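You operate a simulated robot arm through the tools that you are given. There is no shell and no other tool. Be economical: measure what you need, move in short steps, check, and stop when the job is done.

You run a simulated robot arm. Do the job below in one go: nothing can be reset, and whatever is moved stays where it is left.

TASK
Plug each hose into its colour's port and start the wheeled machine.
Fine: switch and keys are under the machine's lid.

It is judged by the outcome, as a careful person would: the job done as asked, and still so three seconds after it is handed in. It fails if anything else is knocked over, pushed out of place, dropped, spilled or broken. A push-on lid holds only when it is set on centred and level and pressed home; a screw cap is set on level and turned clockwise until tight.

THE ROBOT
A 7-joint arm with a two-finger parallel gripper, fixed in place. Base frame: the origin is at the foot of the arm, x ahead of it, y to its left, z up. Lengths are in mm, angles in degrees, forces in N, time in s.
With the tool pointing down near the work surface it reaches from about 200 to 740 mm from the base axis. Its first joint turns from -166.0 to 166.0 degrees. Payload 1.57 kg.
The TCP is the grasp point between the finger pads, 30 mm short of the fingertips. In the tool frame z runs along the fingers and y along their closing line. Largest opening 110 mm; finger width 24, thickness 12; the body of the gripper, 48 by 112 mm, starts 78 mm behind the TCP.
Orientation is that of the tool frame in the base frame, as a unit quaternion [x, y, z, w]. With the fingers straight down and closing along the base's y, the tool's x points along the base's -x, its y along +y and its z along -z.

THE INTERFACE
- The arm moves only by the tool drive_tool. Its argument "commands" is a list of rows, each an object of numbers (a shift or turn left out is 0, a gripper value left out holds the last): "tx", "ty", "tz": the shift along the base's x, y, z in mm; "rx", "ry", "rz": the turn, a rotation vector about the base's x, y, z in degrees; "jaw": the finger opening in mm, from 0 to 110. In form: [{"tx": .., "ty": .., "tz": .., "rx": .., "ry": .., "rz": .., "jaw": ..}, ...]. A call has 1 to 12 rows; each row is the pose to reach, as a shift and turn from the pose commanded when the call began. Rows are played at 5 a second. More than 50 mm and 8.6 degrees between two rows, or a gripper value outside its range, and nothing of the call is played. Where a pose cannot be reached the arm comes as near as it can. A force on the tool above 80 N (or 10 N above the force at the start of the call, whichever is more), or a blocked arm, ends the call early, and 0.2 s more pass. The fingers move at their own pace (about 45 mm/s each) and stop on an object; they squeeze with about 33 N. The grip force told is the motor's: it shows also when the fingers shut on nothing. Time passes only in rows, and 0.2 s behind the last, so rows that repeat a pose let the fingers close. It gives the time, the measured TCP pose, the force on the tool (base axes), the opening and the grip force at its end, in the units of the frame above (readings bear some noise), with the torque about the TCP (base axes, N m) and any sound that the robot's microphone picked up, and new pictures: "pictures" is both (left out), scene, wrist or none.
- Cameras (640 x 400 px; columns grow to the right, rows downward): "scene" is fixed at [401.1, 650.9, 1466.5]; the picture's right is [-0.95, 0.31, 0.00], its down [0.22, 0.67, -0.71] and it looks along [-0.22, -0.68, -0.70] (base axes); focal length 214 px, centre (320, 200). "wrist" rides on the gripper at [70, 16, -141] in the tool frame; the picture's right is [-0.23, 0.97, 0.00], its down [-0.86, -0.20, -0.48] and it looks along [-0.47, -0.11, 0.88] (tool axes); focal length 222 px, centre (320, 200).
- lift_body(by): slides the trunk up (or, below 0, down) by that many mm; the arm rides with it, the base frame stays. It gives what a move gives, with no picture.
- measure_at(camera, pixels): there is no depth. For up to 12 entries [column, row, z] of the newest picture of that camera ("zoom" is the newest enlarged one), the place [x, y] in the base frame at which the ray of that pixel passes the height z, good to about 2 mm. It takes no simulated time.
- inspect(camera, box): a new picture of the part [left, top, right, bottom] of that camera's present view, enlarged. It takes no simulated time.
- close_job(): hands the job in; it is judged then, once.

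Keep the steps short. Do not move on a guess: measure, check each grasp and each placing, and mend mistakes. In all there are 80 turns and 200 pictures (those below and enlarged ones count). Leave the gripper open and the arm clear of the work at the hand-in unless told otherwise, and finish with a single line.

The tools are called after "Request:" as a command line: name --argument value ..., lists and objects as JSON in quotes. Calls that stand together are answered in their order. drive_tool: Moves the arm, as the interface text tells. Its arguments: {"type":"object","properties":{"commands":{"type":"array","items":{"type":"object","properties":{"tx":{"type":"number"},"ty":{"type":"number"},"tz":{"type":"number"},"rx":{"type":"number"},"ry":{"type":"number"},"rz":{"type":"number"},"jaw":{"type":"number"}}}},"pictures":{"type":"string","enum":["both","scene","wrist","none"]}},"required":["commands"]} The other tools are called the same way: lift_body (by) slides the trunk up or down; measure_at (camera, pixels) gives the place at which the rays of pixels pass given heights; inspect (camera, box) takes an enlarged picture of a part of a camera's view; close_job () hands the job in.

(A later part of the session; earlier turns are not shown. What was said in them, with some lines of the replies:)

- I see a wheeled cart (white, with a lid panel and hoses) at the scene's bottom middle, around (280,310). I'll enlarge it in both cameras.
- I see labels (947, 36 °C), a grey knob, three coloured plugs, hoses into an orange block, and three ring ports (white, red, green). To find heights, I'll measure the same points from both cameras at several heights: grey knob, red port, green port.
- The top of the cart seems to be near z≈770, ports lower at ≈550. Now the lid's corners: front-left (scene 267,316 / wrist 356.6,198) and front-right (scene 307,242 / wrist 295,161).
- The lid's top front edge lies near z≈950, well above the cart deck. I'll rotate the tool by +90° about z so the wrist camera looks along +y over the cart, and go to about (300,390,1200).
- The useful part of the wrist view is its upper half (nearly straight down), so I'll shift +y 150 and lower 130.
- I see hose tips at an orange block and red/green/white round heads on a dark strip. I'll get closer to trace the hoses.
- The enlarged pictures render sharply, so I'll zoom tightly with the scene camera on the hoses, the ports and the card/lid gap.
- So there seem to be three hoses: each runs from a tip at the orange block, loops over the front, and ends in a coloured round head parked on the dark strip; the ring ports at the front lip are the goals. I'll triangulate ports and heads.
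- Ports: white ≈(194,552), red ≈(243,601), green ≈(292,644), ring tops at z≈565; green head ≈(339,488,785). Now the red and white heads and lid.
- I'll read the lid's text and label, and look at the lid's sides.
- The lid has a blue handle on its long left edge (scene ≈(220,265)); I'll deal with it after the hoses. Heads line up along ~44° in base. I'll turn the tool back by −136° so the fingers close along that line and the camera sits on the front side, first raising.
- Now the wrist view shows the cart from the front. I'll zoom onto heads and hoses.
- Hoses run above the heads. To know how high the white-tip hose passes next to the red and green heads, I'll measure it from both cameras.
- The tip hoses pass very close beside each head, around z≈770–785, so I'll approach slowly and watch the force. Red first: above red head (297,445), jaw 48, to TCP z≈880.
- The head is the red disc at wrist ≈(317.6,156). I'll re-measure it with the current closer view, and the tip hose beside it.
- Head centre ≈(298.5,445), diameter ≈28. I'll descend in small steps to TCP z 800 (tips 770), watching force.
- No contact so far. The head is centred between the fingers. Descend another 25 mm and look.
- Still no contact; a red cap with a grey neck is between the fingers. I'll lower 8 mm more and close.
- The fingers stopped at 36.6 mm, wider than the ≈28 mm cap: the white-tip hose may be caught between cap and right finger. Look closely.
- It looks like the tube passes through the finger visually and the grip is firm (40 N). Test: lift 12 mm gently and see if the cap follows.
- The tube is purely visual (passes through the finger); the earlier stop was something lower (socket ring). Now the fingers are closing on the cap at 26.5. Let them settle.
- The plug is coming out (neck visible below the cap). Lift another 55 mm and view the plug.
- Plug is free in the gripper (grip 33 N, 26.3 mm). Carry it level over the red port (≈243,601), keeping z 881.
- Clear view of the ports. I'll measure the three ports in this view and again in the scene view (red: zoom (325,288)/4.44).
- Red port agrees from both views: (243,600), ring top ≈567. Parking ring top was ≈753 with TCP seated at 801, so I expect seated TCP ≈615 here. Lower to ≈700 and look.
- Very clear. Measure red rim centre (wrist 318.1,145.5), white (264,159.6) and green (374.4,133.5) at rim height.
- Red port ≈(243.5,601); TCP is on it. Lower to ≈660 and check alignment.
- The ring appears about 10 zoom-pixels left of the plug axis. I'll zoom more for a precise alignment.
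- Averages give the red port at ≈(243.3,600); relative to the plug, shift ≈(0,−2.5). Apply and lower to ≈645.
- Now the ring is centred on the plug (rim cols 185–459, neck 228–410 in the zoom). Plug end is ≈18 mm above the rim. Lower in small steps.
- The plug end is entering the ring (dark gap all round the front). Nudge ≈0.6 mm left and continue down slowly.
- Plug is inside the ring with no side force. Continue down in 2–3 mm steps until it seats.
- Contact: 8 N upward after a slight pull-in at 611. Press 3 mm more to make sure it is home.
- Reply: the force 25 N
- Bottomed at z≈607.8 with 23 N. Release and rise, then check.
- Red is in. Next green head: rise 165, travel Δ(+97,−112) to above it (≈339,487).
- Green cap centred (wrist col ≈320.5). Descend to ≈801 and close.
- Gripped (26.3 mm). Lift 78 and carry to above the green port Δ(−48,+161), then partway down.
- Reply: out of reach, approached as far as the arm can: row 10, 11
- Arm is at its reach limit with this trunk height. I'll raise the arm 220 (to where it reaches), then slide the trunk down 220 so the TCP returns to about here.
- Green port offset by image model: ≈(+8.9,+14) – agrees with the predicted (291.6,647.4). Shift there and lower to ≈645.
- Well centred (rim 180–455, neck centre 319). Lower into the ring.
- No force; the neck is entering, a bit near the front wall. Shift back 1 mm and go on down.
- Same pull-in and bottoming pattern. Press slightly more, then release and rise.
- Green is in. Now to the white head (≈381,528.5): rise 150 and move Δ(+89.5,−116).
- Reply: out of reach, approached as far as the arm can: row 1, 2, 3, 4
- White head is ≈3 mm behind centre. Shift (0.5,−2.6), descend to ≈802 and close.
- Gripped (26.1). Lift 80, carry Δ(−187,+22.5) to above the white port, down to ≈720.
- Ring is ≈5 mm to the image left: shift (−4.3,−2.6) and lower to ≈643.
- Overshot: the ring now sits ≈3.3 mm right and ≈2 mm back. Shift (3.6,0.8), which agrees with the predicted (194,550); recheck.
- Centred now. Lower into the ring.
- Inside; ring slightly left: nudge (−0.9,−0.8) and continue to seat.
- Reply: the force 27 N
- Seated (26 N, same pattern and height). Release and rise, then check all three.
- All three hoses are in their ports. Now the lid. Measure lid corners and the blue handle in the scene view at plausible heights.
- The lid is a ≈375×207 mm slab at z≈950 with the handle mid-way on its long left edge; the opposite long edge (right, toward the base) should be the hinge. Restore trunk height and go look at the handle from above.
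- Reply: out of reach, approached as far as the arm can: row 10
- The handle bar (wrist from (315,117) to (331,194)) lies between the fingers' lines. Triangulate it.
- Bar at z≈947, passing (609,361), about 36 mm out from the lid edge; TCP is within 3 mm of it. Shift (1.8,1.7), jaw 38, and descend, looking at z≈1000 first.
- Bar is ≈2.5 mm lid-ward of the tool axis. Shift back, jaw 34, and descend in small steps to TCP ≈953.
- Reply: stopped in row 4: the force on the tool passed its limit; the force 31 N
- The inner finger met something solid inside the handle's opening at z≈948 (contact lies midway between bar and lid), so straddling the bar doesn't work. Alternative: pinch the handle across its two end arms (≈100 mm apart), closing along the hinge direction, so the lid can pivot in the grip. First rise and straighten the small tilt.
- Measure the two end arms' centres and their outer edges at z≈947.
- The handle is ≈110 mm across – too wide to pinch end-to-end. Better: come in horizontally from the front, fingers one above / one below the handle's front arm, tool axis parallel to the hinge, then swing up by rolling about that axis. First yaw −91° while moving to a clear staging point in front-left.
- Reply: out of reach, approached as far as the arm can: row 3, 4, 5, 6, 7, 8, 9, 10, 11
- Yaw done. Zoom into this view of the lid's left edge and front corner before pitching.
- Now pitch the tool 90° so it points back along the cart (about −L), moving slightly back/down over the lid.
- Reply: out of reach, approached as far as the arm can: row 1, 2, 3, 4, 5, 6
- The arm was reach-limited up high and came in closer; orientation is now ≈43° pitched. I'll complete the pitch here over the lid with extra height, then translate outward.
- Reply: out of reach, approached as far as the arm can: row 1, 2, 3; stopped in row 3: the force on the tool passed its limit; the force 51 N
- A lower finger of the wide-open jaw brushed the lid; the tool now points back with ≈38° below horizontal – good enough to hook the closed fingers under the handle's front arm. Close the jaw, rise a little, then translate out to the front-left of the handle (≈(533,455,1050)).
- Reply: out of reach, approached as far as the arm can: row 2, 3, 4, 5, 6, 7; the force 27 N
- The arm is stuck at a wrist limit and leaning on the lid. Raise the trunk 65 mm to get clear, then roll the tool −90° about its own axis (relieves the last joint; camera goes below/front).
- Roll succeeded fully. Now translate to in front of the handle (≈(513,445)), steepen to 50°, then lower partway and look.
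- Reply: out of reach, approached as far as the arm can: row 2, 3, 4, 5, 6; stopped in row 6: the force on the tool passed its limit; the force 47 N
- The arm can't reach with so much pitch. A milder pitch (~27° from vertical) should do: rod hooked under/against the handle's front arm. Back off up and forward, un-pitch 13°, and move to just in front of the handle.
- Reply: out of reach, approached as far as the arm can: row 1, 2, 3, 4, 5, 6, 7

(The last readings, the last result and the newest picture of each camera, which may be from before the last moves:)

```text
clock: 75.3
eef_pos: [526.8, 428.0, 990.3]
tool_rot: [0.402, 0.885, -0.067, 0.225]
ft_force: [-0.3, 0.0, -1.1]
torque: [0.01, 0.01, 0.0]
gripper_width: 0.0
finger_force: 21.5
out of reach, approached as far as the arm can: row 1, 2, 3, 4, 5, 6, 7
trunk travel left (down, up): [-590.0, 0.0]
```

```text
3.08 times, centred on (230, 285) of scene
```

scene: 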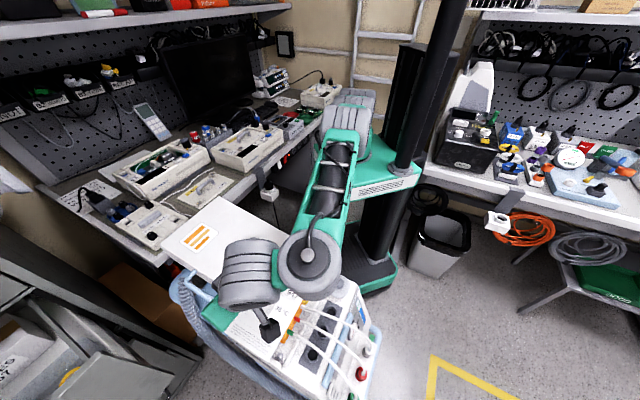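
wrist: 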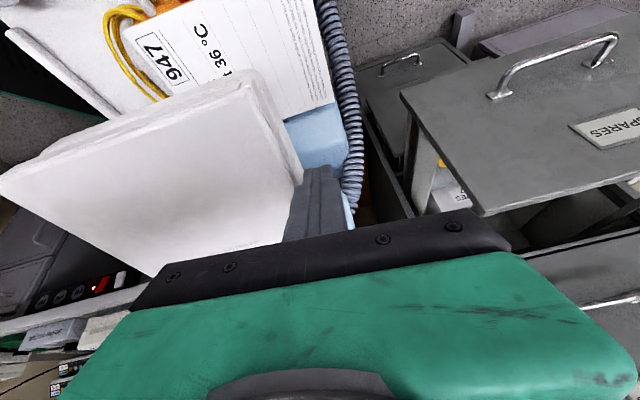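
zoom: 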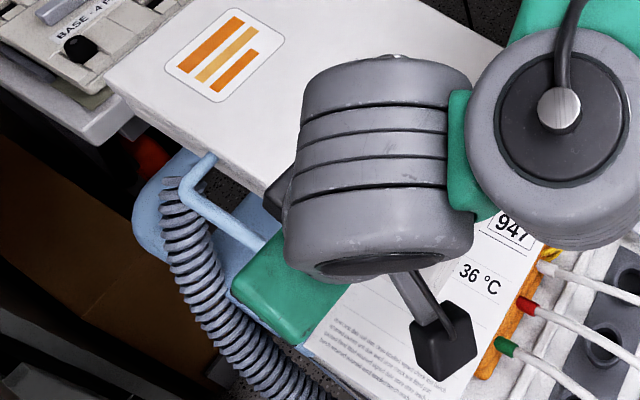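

Now at (527,428,990), free, pitched ≈26°. Lower to z≈925 just in front of the handle's front arm, then ease backward to contact.

Request:
drive_tool --commands '[{"tx": 4, "ty": -2, "tz": -22}, {"tx": 10, "ty": -7, "tz": -44}, {"tx": 17, "ty": -13, "tz": -66}]' --pictures "none"

Request:
drive_tool --commands '[{"tx": 5, "ty": -5}, {"tx": 9, "ty": -8.5}, {"tx": 13, "ty": -12}]'

Request:
inspect --camera "wrist" --box '[260, 120, 390, 220]'

Request:
inspect --camera "scene" --box '[160, 230, 290, 330]'

```text
clock: 76.1
eef_pos: [542.3, 416.0, 926.6]
tool_rot: [0.402, 0.885, -0.067, 0.226]
ft_force: [-0.8, 0.5, 0.0]
torque: [-0.02, 0.0, -0.01]
gripper_width: 0.0
finger_force: 21.6
trunk travel left (down, up): [-590.0, 0.0]
```

```text
clock: 76.9
eef_pos: [555.6, 404.6, 925.9]
tool_rot: [0.402, 0.885, -0.067, 0.227]
ft_force: [-0.2, 0.3, 0.3]
torque: [0.05, -0.03, -0.02]
gripper_width: 0.0
finger_force: 21.3
trunk travel left (down, up): [-590.0, 0.0]
```

scene: 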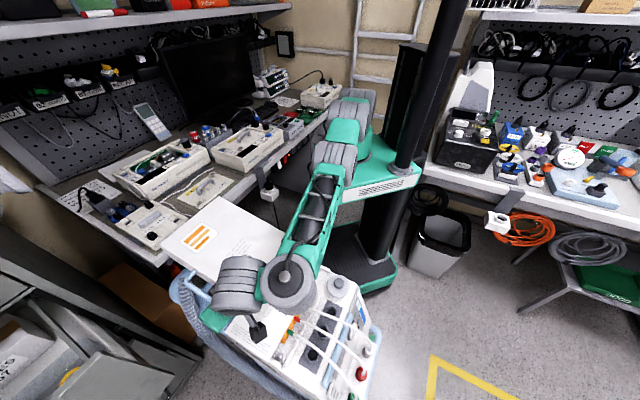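
wrist: 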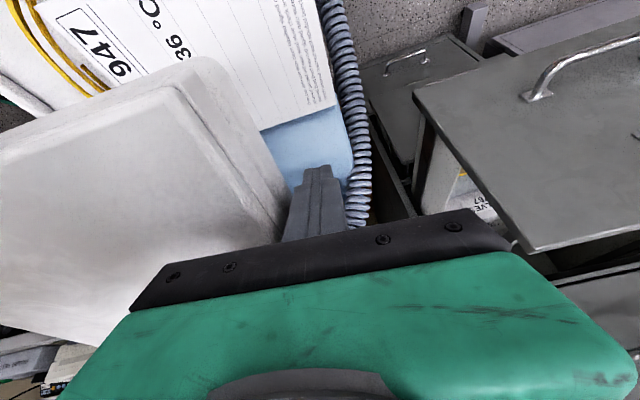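

```text
4.00 times, centred on (325, 170) of wrist
```

zoom: 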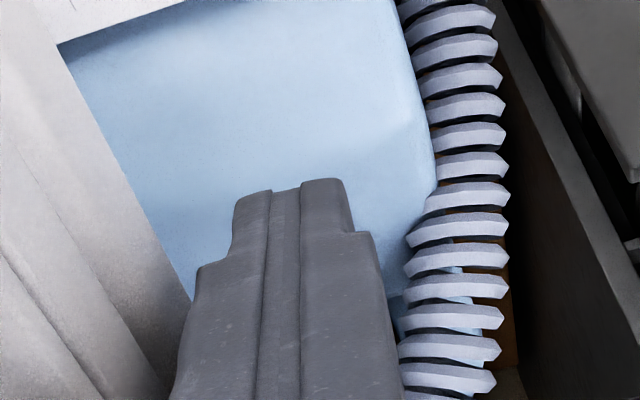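

```text
4.00 times, centred on (225, 280) of scene
```

zoom: 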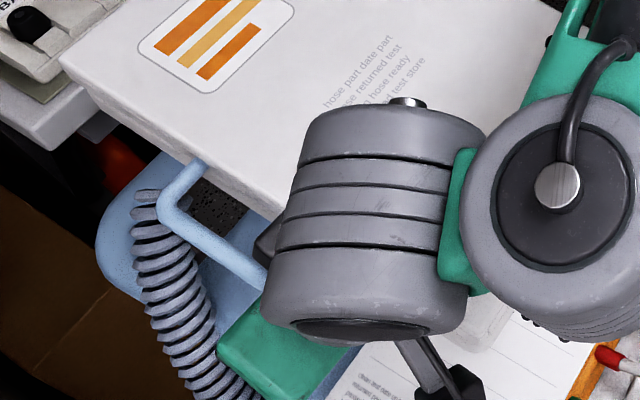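

No contact yet, arm well inside its range now. Pitch 12° more here, then lift gently 35 mm with the rod under the handle and watch force and lid.

Request:
drive_tool --commands '[{"rx": -4.2, "ry": -4.4, "tx": 3, "ty": -3}, {"rx": -8.4, "ry": -8.8, "tx": 6, "ty": -6}, {"rx": -8.4, "ry": -8.8, "tx": 6, "ty": -6}]' --pictures "none"

Request:
drive_tool --commands '[{"tz": 7}, {"tz": 14}, {"tz": 21}, {"tz": 28}, {"tz": 36, "tx": -2, "ty": -2}]'

Request:
inspect --camera "scene" --box '[150, 190, 320, 340]'

Request:
inspect --camera "wrist" --box '[180, 60, 400, 220]'

```text
clock: 77.7
eef_pos: [557.9, 393.8, 922.9]
tool_rot: [0.388, 0.858, -0.1, 0.322]
ft_force: [0.1, 0.1, -0.5]
torque: [-0.02, -0.03, -0.02]
gripper_width: 0.0
finger_force: 21.4
out of reach, approached as far as the arm can: row 2, 3
trunk travel left (down, up): [-590.0, 0.0]
```

```text
clock: 78.9
eef_pos: [552.4, 395.2, 960.1]
tool_rot: [0.387, 0.858, -0.1, 0.322]
ft_force: [-23.2, 21.1, -10.5]
torque: [-0.3, -0.56, -0.45]
gripper_width: 0.2
finger_force: 21.3
trunk travel left (down, up): [-590.0, 0.0]
```

scene: 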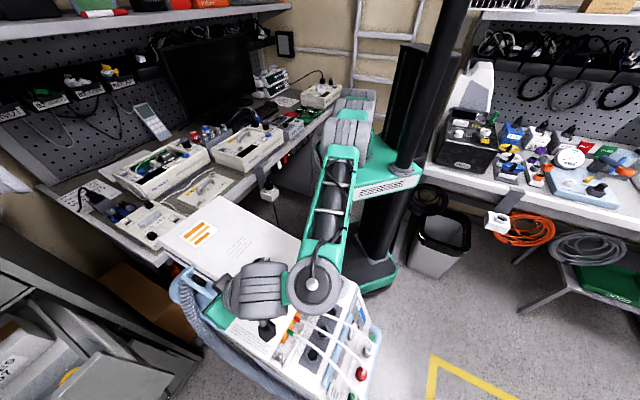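
wrist: 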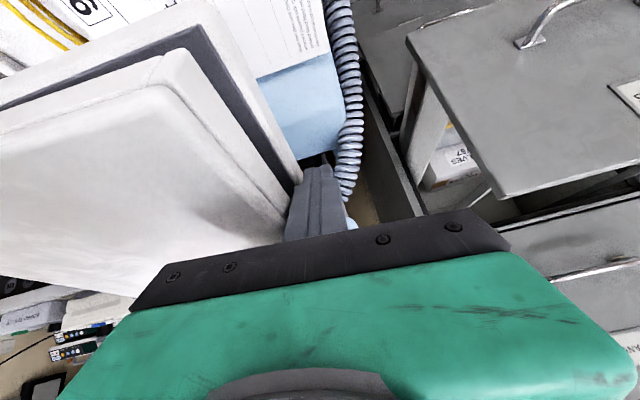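

```text
2.67 times, centred on (235, 265) of scene
```

zoom: 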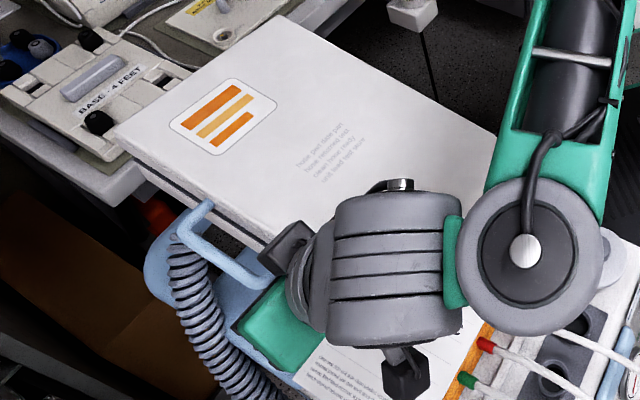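

```text
2.50 times, centred on (290, 140) of wrist
```

zoom: 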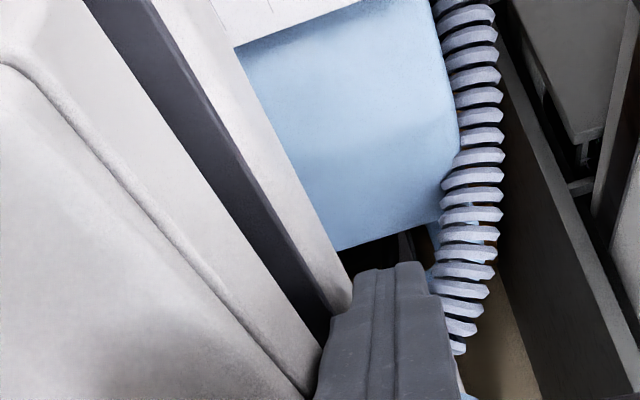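

The lid is opening – a dark gap shows along its left side. Continue along the hinge arc (R≈242) to about 45°.

Request:
drive_tool --commands '[{"tx": -1.7, "ty": -1.6, "tz": 16.6}, {"tx": -4.3, "ty": -4, "tz": 33}, {"tx": -7.7, "ty": -7.2, "tz": 49.4}, {"tx": -11.9, "ty": -11.1, "tz": 65.2}, {"tx": -18.3, "ty": -17, "tz": 84.5}, {"tx": -25.9, "ty": -24.2, "tz": 102.8}, {"tx": -32.8, "ty": -30.6, "tz": 116.8}, {"tx": -40.4, "ty": -37.7, "tz": 130}, {"tx": -50.8, "ty": -47.4, "tz": 145.7}]'

Request:
inspect --camera "wrist" --box '[100, 20, 400, 220]'

Request:
inspect --camera "scene" --box '[150, 160, 350, 340]'

```text
clock: 80.9
eef_pos: [503.4, 346.1, 1104.6]
tool_rot: [0.389, 0.857, -0.101, 0.323]
ft_force: [0.2, 0.8, 0.3]
torque: [0.02, 0.01, 0.04]
gripper_width: 0.1
finger_force: 21.3
trunk travel left (down, up): [-590.0, 0.0]
```

scene: 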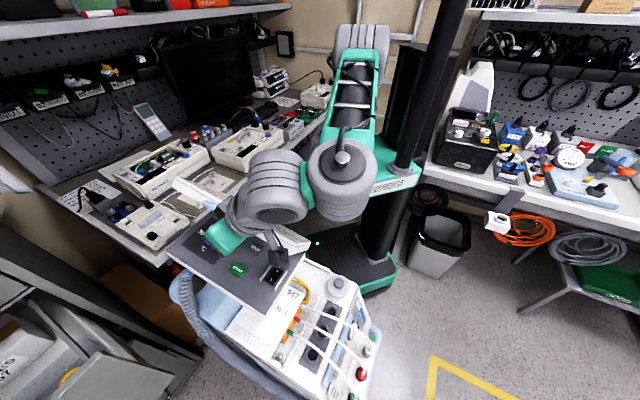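
wrist: 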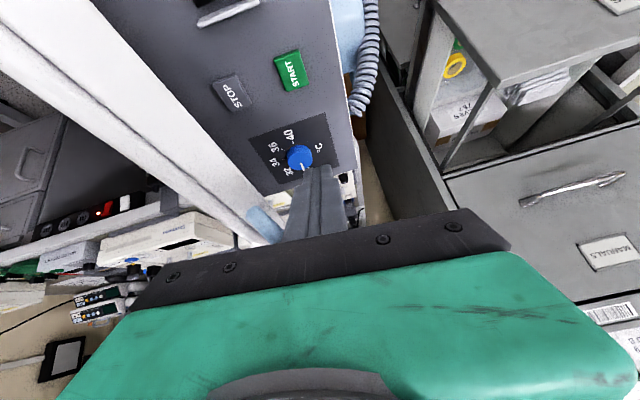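

```text
2.00 times, centred on (250, 120) of wrist
```

zoom: 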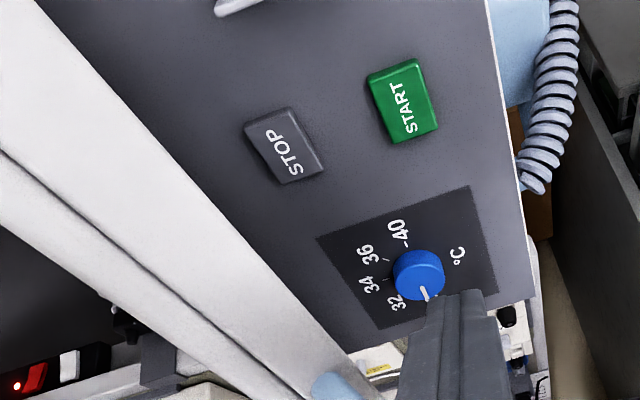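

```text
2.22 times, centred on (250, 250) of scene
```

zoom: 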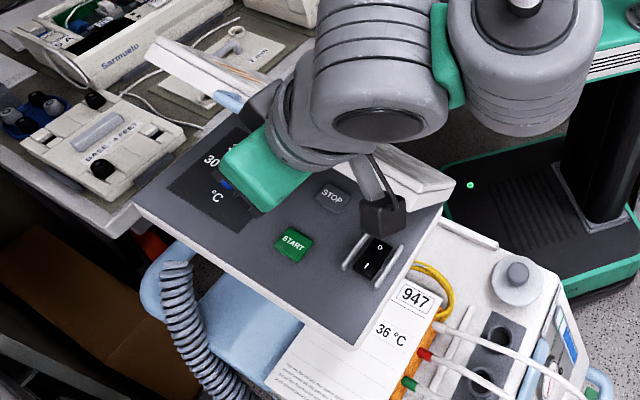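

The lid now stands open by itself (no force on the tool). Panel shows: O/I rocker between guards, STOP, green START, and a temperature dial. Measure these from both cameras, zoom in on rocker/dial/sheet, then bring the tool upright beside the lid, clear of it.

Request:
measure_at --camera "scene" --pixels '[[237.8, 269.4, 910], [237.8, 269.4, 930], [237.8, 269.4, 950], [271.2, 280.6, 910], [271.2, 280.6, 930], [276, 271.4, 930], [254.7, 247.4, 930]]'

Request:
measure_at --camera "wrist" --pixels '[[291.5, 70, 890], [291.5, 70, 910], [291.5, 70, 930], [291.5, 70, 950], [232.5, 92.5, 930], [299, 157.5, 930]]'

Request:
inspect --camera "scene" --box '[230, 255, 330, 330]'

Request:
inspect --camera "wrist" --box '[250, 110, 350, 180]'

Request:
drive_tool --commands '[{"tx": -3, "ty": 12, "rx": 5.2, "ry": 5.4}, {"tx": -8, "ty": 24, "rx": 10.4, "ry": 10.9}, {"tx": -13, "ty": 36, "rx": 15.6, "ry": 16.3}, {"tx": -18, "ty": 46, "rx": 20.8, "ry": 21.8}, {"tx": -23, "ty": 54, "rx": 26, "ry": 27.2}, {"tx": -23, "ty": 54, "rx": 26, "ry": 27.2}]'

Request:
inspect --camera "scene" --box '[150, 160, 350, 340]'

Request:
inspect --camera "wrist" --box '[150, 0, 450, 200]'

```text
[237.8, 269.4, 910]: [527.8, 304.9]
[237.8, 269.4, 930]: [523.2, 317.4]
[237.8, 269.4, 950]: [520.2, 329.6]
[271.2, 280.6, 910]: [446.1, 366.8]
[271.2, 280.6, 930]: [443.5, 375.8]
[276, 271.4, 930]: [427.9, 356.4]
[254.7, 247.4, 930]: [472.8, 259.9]
```

```text
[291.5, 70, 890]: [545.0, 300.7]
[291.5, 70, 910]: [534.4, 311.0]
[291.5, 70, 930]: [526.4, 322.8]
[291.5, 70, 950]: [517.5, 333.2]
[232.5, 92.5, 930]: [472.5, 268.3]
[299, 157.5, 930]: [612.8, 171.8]
```

```text
5.33 times, centred on (280, 292) of scene
```

zoom: 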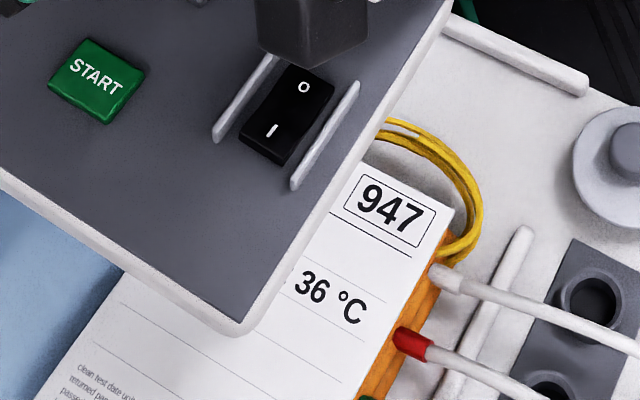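

```text
5.71 times, centred on (300, 145) of wrist
```

zoom: 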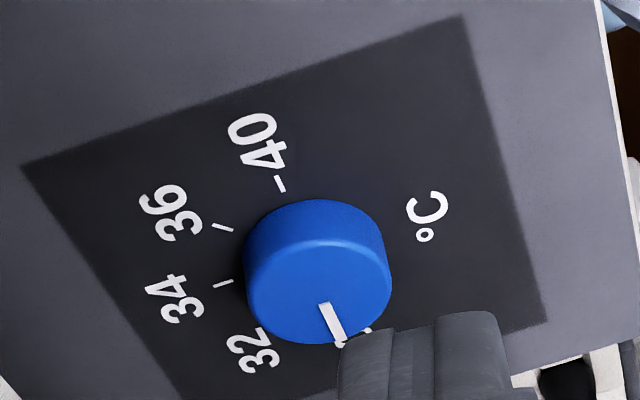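

```text
clock: 82.3
eef_pos: [482.2, 397.5, 1105.2]
tool_rot: [0.416, 0.909, 0.006, 0.018]
ft_force: [-0.4, 0.3, 0.6]
torque: [-0.01, 0.0, 0.01]
gripper_width: 0.0
finger_force: 21.5
trunk travel left (down, up): [-590.0, 0.0]
```

scene: 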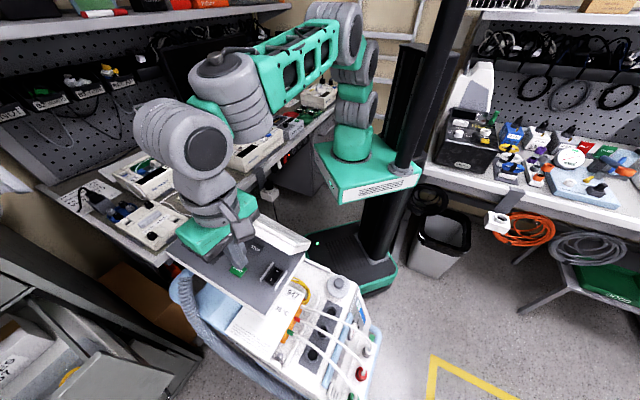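
wrist: 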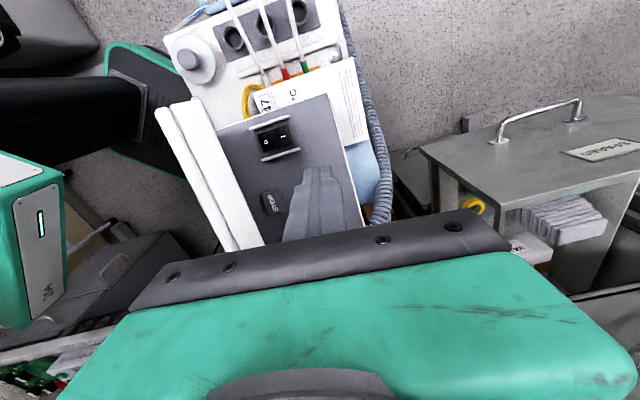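

```text
2.22 times, centred on (250, 250) of scene
```

zoom: 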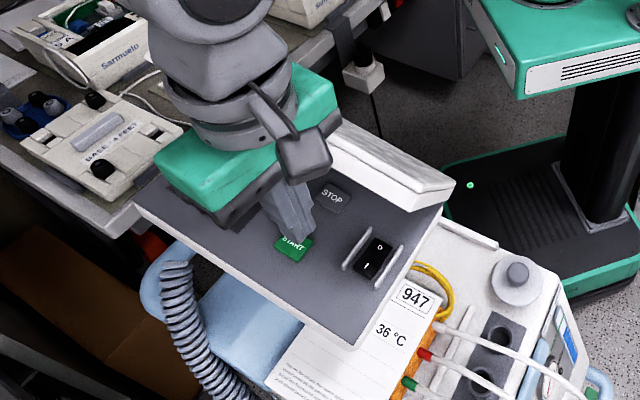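

```text
2.00 times, centred on (300, 100) of wrist
```

zoom: 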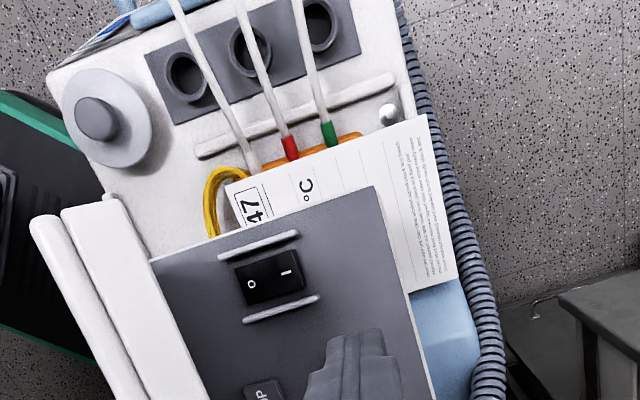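

Lid stays open on its own. The rocker's "I" end is on the left (+L) side, guards front and back; START ≈(521,326,940). Measure the rocker, then move above its I end at a safe height for a visual check.

Request:
measure_at --camera "wrist" --pixels '[[275, 139, 945], [286.2, 136.5, 945], [286.2, 136.5, 935], [265, 142.5, 945]]'

Request:
measure_at --camera "scene" --pixels '[[273.8, 276.1, 945], [271, 278.9, 945], [271, 278.9, 935], [238.2, 270, 942]]'

Request:
drive_tool --commands '[{"tx": -15, "ty": -8, "tz": -15}, {"tx": -30, "ty": -16, "tz": -40}, {"tx": -42, "ty": -22, "tz": -65}, {"tx": -42, "ty": -22, "tz": -90}, {"tx": -42, "ty": -22, "tz": -90}]'

Request:
inspect --camera "wrist" --box '[250, 100, 390, 200]'

Request:
inspect --camera "scene" --box '[230, 230, 310, 300]'

```text
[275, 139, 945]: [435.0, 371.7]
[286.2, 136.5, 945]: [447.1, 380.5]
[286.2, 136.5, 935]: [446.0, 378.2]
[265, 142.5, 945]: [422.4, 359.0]
```

```text
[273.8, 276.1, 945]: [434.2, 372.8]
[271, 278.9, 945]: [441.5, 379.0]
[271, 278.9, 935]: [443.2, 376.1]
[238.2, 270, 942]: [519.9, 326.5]
```

```text
clock: 83.2
eef_pos: [448.2, 389.5, 1054.6]
tool_rot: [0.413, 0.909, 0.031, 0.029]
ft_force: [2.2, 5.3, 5.1]
torque: [-0.49, 0.02, 0.11]
gripper_width: 0.1
finger_force: 21.0
trunk travel left (down, up): [-590.0, 0.0]
stopped in row 4: the force on the tool passed its limit (the readings are from after the stop); the commanded pose is now the measured one
```

scene: 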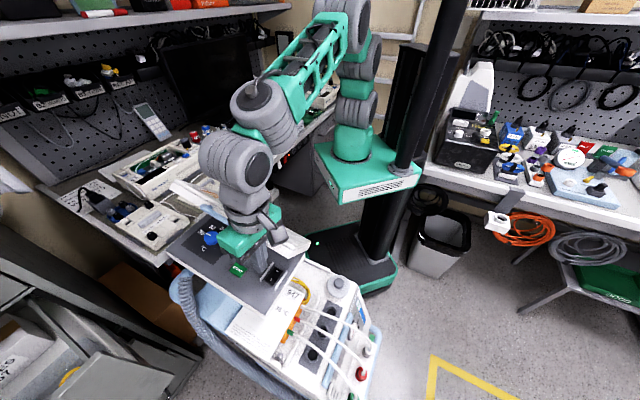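
wrist: 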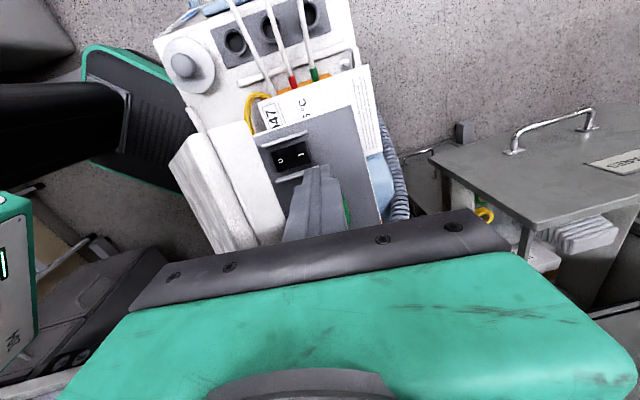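

```text
4.00 times, centred on (320, 150) of wrist
```

zoom: 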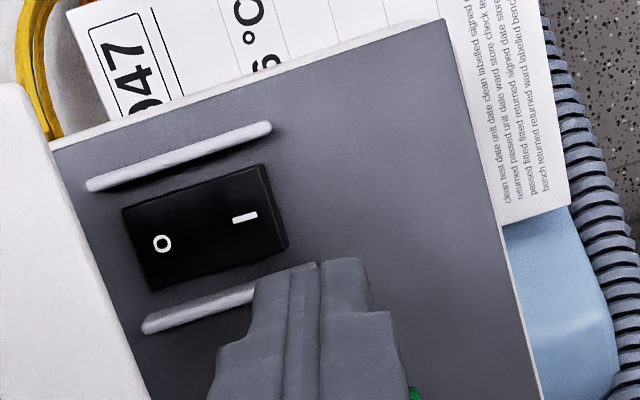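

```text
5.71 times, centred on (270, 265) of scene
```

zoom: 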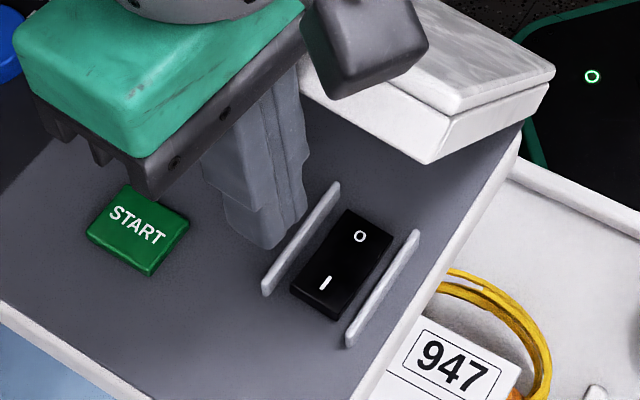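

The gripper's side met the half-open lid (standing at ≈65°). I'll rise, straighten the tool, and use the rod to push the lid further open to the right, then return above the rocker.

Request:
drive_tool --commands '[{"tz": 22, "rx": -0.9, "ry": 2.2}, {"tz": 46, "rx": -1.9, "ry": 4.5}, {"tx": -11, "ty": -10, "tz": 46, "rx": -1.9, "ry": 4.5}, {"tx": -22, "ty": -20, "tz": 46, "rx": -1.9, "ry": 4.5}, {"tx": -33, "ty": -31, "tz": 46, "rx": -1.9, "ry": 4.5}, {"tx": -44, "ty": -41, "tz": 46, "rx": -1.9, "ry": 4.5}, {"tx": -55, "ty": -51, "tz": 46, "rx": -1.9, "ry": 4.5}, {"tx": -66, "ty": -61, "tz": 46, "rx": -1.9, "ry": 4.5}, {"tx": -77, "ty": -72, "tz": 46, "rx": -1.9, "ry": 4.5}, {"tx": -88, "ty": -82, "tz": 46, "rx": -1.9, "ry": 4.5}]' --pictures "scene"

Request:
drive_tool --commands '[{"tx": 20, "ty": 17}, {"tx": 40, "ty": 34}, {"tx": 62, "ty": 53}, {"tx": 84, "ty": 71.5}, {"tx": 84, "ty": 71.5, "tz": -30}, {"tx": 84, "ty": 71.5, "tz": -55}, {"tx": 84, "ty": 71.5, "tz": -80}, {"tx": 84, "ty": 71.5, "tz": -95}]'

Request:
inspect --camera "wrist" --box '[220, 80, 380, 200]'

Request:
inspect --camera "scene" --box '[200, 200, 330, 310]'

```text
clock: 84.6
eef_pos: [414.3, 356.9, 1117.5]
tool_rot: [0.414, 0.91, 0.02, 0.006]
ft_force: [-2.4, 6.6, 12.9]
torque: [-0.3, 0.03, -0.07]
gripper_width: 0.1
finger_force: 20.8
trunk travel left (down, up): [-590.0, 0.0]
stopped in row 6: the force on the tool passed its limit (the readings are from after the stop); the commanded pose is now the measured one
```

scene: 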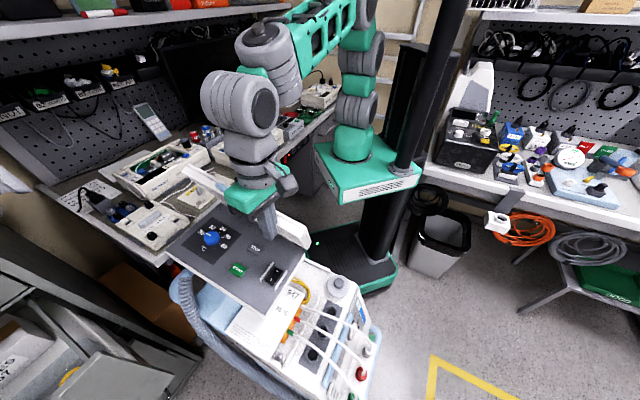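

```text
clock: 86.4
eef_pos: [499.6, 425.9, 1020.2]
tool_rot: [0.414, 0.91, 0.017, 0.006]
ft_force: [0.3, -0.4, 0.0]
torque: [-0.02, -0.02, -0.01]
gripper_width: 0.2
finger_force: 21.5
trunk travel left (down, up): [-590.0, 0.0]
```

scene: 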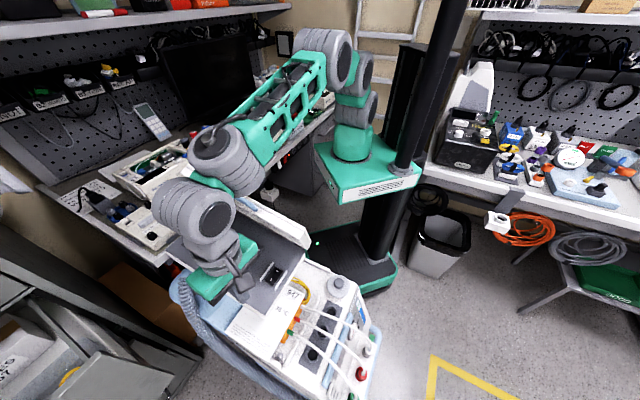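
wrist: 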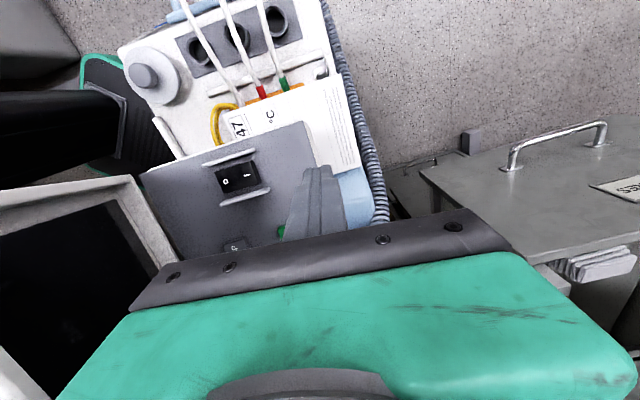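

```text
3.33 times, centred on (300, 140) of wrist
```

zoom: 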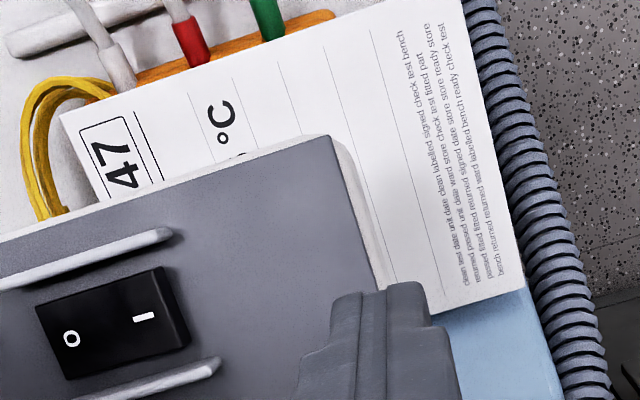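

```text
3.64 times, centred on (265, 255) of scene
```

zoom: 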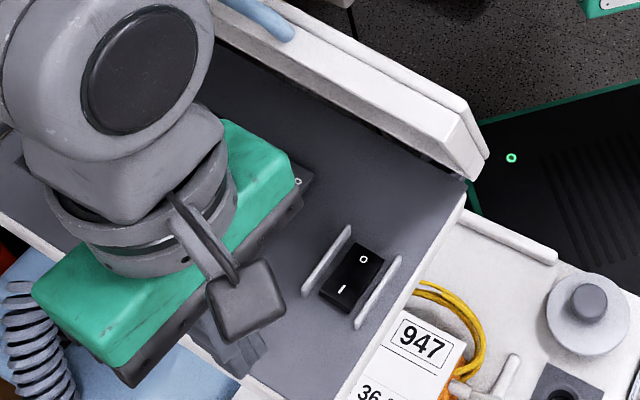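

The lid is now swung well open to the right. Move above the rocker's I end (445,379), straighten the tool, and press down in small steps.

Request:
drive_tool --commands '[{"tx": -18, "ty": -16, "rx": -1.5, "ry": 1.4}, {"tx": -36, "ty": -31, "rx": -1.5, "ry": 1.4}, {"tx": -54.6, "ty": -46.9, "rx": -1.5, "ry": 1.4}, {"tx": -54.6, "ty": -46.9, "tz": -20, "rx": -1.5, "ry": 1.4}, {"tx": -54.6, "ty": -46.9, "tz": -28, "rx": -1.5, "ry": 1.4}]' --pictures "wrist"

Request:
inspect --camera "wrist" --box '[250, 110, 390, 200]'

Request:
drive_tool --commands '[{"tz": -5}, {"tz": -9}, {"tz": -12}, {"tz": -14}, {"tz": -16}, {"tz": -18}]' --pictures "none"

Request:
inspect --camera "wrist" --box '[250, 110, 390, 200]'

Request:
inspect --camera "scene" --box '[240, 250, 300, 300]'

```text
clock: 87.6
eef_pos: [443.9, 378.6, 992.1]
tool_rot: [0.415, 0.91, 0.0, -0.001]
ft_force: [0.2, 0.7, 0.0]
torque: [0.0, -0.02, -0.02]
gripper_width: 0.0
finger_force: 21.1
trunk travel left (down, up): [-590.0, 0.0]
```

wrist: 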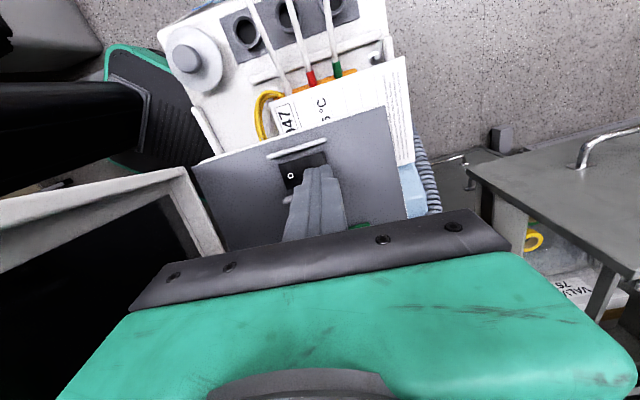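

```text
4.44 times, centred on (320, 155) of wrist
```

zoom: 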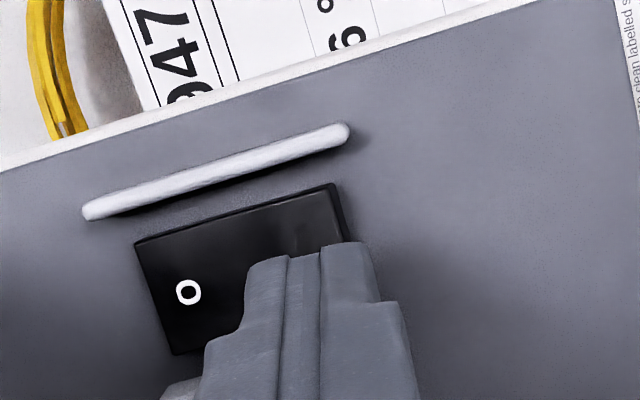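

```text
clock: 89.0
eef_pos: [442.8, 381.0, 975.2]
tool_rot: [0.415, 0.91, 0.001, -0.001]
ft_force: [-0.1, 0.2, 0.4]
torque: [0.01, 0.0, 0.03]
gripper_width: 0.0
finger_force: 21.3
trunk travel left (down, up): [-590.0, 0.0]
```

```text
4.44 times, centred on (320, 155) of wrist
```

zoom: 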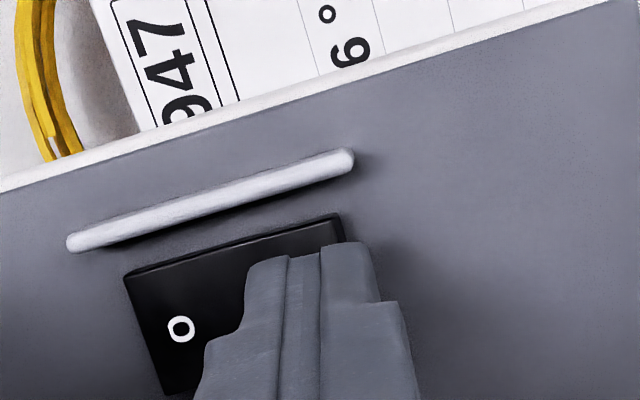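

```text
8.00 times, centred on (270, 275) of scene
```

zoom: 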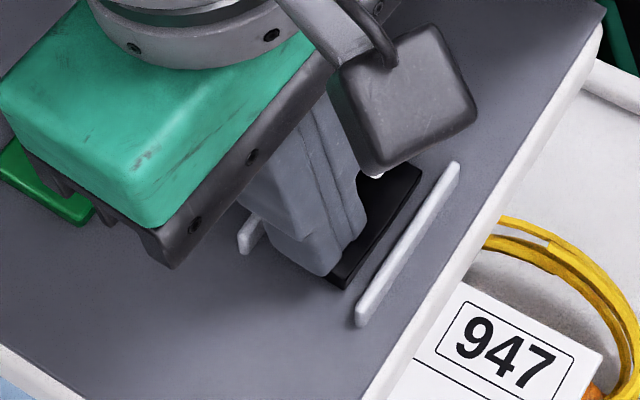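

Tip is right over the I end, just above it. Shift 3 mm forward, press down further, lift off, then hover over START so I can see the rocker.

Request:
drive_tool --commands '[{"tx": -2, "ty": 2, "tz": -3}, {"tx": -2, "ty": 2, "tz": -5}, {"tx": -2, "ty": 2, "tz": -7}, {"tx": -2, "ty": 2, "tz": -9}]' --pictures "none"

Request:
drive_tool --commands '[{"tz": -1.5}, {"tz": -3}, {"tz": -4}]' --pictures "none"

Request:
drive_tool --commands '[{"tz": 20}, {"tz": 45}, {"tx": 25, "ty": -17, "tz": 45}, {"tx": 52, "ty": -37, "tz": 45}, {"tx": 79, "ty": -56, "tz": 45}, {"tx": 79, "ty": -56, "tz": 30}]'

Request:
inspect --camera "scene" --box '[220, 240, 300, 310]'

Request:
inspect --camera "wrist" --box '[220, 60, 400, 200]'

```text
clock: 90.0
eef_pos: [441.0, 382.2, 969.4]
tool_rot: [0.415, 0.91, 0.004, 0.001]
ft_force: [-6.5, -5.0, 28.3]
torque: [-0.57, 0.23, -0.09]
gripper_width: 0.4
finger_force: 21.4
trunk travel left (down, up): [-590.0, 0.0]
```

```text
clock: 90.8
eef_pos: [442.3, 383.4, 969.9]
tool_rot: [0.413, 0.911, 0.007, 0.003]
ft_force: [-9.9, -3.3, 62.0]
torque: [-1.0, 0.35, -0.14]
gripper_width: 0.2
finger_force: 21.5
trunk travel left (down, up): [-590.0, 0.0]
```

```text
clock: 92.2
eef_pos: [521.5, 323.8, 991.1]
tool_rot: [0.414, 0.91, 0.001, 0.0]
ft_force: [0.6, 0.0, 0.1]
torque: [0.0, -0.02, -0.02]
gripper_width: 0.1
finger_force: 21.4
trunk travel left (down, up): [-590.0, 0.0]
```

scene: 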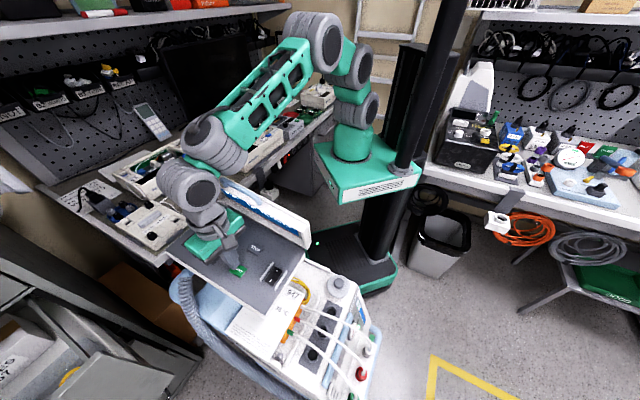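
wrist: 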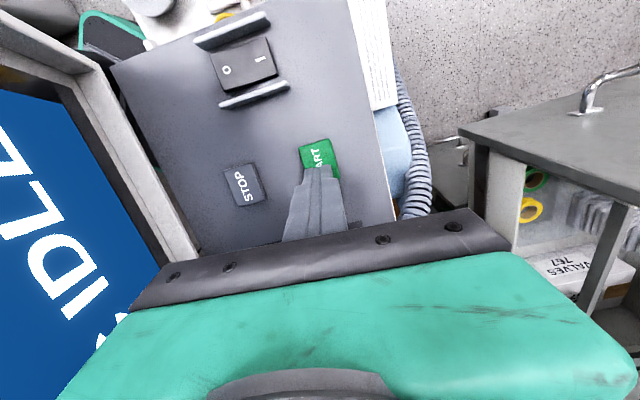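

```text
5.71 times, centred on (260, 275) of scene
```

zoom: 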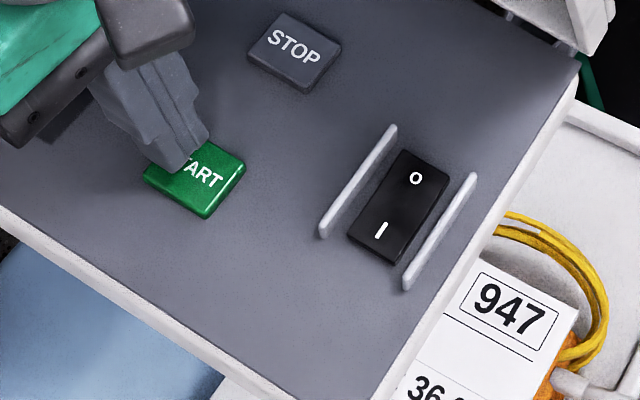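

```text
2.86 times, centred on (310, 130) of wrist
5 turns are left
```

zoom: 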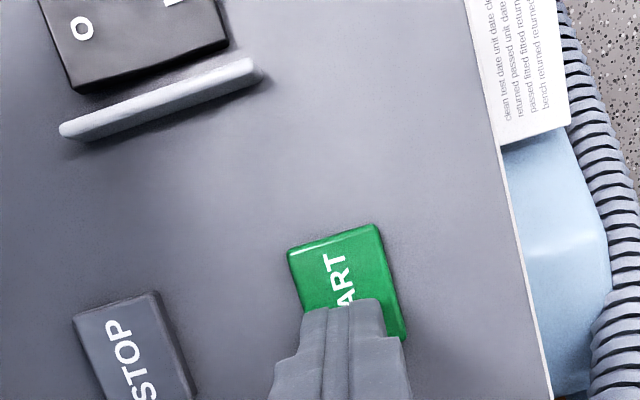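

Power is on – the lid display reads IDLE. Now press START: shift 3 mm forward, press down to ≈25–30 N, hold briefly, lift and move so the display is visible.

Request:
drive_tool --commands '[{"tx": -2, "ty": 3, "tz": -8}, {"tx": -2, "ty": 3, "tz": -14}, {"tx": -2, "ty": 3, "tz": -17}, {"tx": -2, "ty": 3, "tz": -20}, {"tx": -2, "ty": 3, "tz": -22}, {"tx": -2, "ty": 3, "tz": -24}, {"tx": -2, "ty": 3, "tz": -24}]' --pictures "none"

Request:
drive_tool --commands '[{"tz": 20}, {"tz": 60}, {"tz": 60, "tx": -5, "ty": 25}, {"tz": 60, "tx": -10, "ty": 50}]'

Request:
inspect --camera "wrist" --box '[0, 0, 320, 220]'

Request:
inspect --camera "scene" --box '[190, 160, 320, 300]'

```text
clock: 93.8
eef_pos: [519.0, 328.9, 978.9]
tool_rot: [0.415, 0.91, 0.01, 0.005]
ft_force: [-3.9, -17.7, 73.5]
torque: [-1.22, -0.38, -0.26]
gripper_width: 0.0
finger_force: 21.5
trunk travel left (down, up): [-590.0, 0.0]
heard: click, click
```

```text
clock: 94.8
eef_pos: [510.5, 378.9, 1029.2]
tool_rot: [0.414, 0.91, 0.0, -0.001]
ft_force: [-0.2, 0.3, 0.0]
torque: [0.0, -0.04, -0.02]
gripper_width: 0.0
finger_force: 21.1
trunk travel left (down, up): [-590.0, 0.0]
```

scene: 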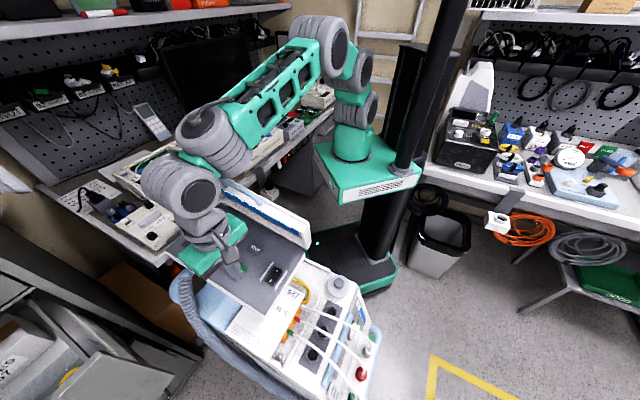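
wrist: 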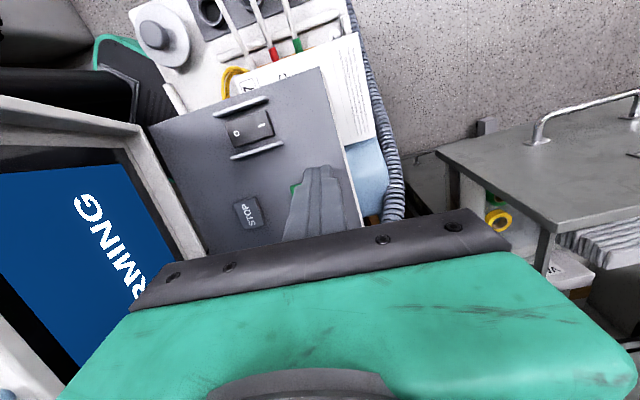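

```text
1.82 times, centred on (160, 110) of wrist
```

zoom: 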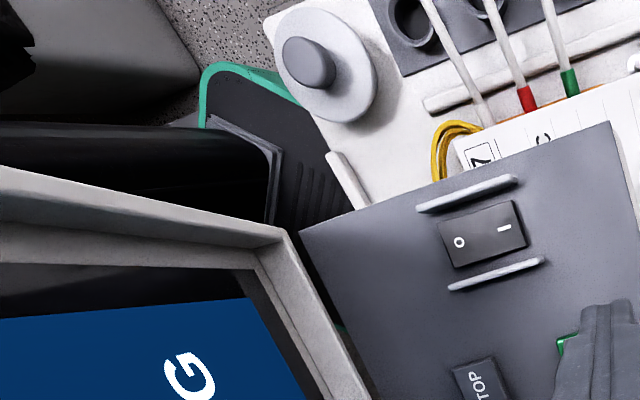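

```text
2.86 times, centred on (255, 230) of scene
4 turns are left
```

zoom: 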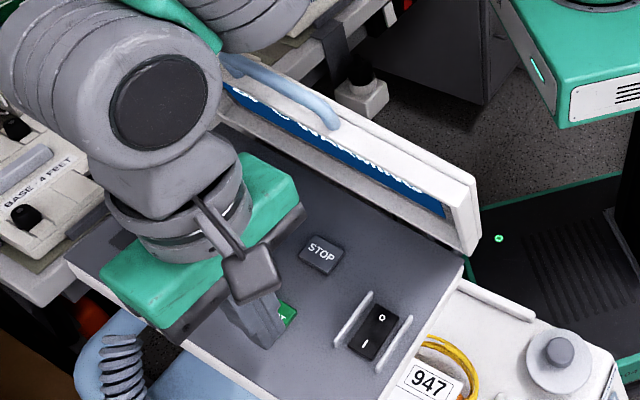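

The display now reads WARMING – the machine is running (clicks heard). Retreat up and forward, open the gripper, and take a final look.

Request:
drive_tool --commands '[{"tx": -20, "ty": 20, "tz": 20}, {"tx": -45, "ty": 45, "tz": 40}, {"tx": -75, "ty": 75, "tz": 55, "jaw": 50}, {"tx": -105, "ty": 100, "tz": 70, "jaw": 50}, {"tx": -130, "ty": 120, "tz": 90, "jaw": 50}]'

Request:
inspect --camera "wrist" --box '[150, 0, 400, 180]'

Request:
inspect --camera "scene" --box '[180, 170, 400, 400]'

```text
clock: 96.0
eef_pos: [378.5, 495.9, 1117.8]
tool_rot: [0.414, 0.91, 0.001, -0.002]
ft_force: [0.4, 0.8, -0.5]
torque: [0.0, 0.01, 0.0]
gripper_width: 50.2
finger_force: 0.1
trunk travel left (down, up): [-590.0, 0.0]
```

scene: 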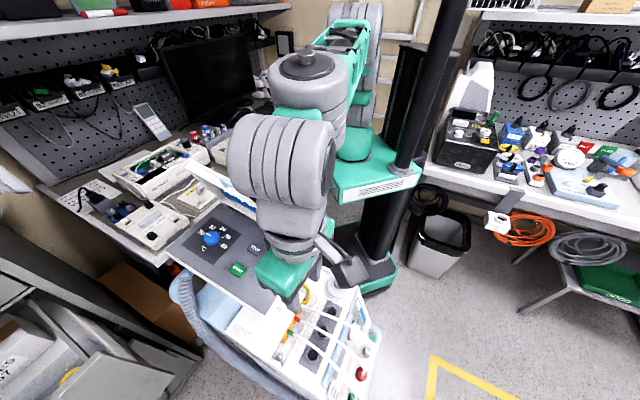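
wrist: 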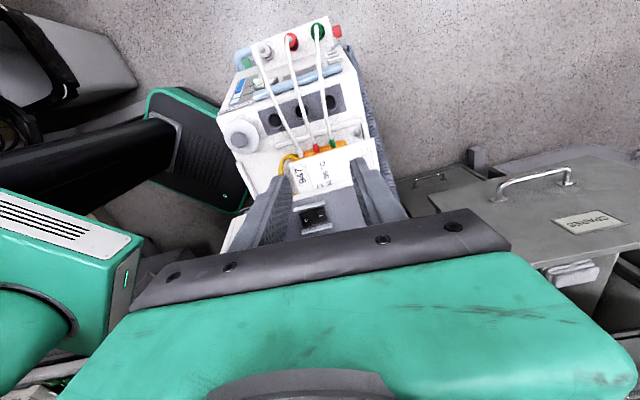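

```text
2.22 times, centred on (275, 90) of wrist
```

zoom: 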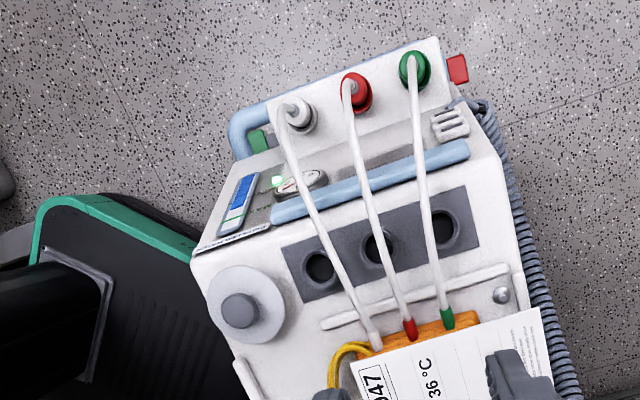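

```text
1.74 times, centred on (290, 285) of scene
3 turns are left
```

zoom: 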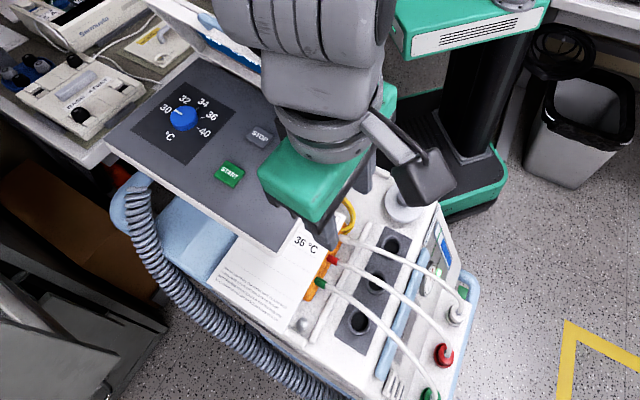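

A green lamp by the flow gauge is now lit, all three hoses are seated in their own colours, the gripper is open and the arm is clear. The dial still points at 30; the task doesn't ask to change it, so I'm handing in.

Request:
close_job

```text
The job is handed in.
```

White, red and green hoses are each in their matching port and the machine is running (display WARMING, green lamp lit); its lid is still open, and I left the dial at 30 °C although the sheet on the machine says 36 °C.
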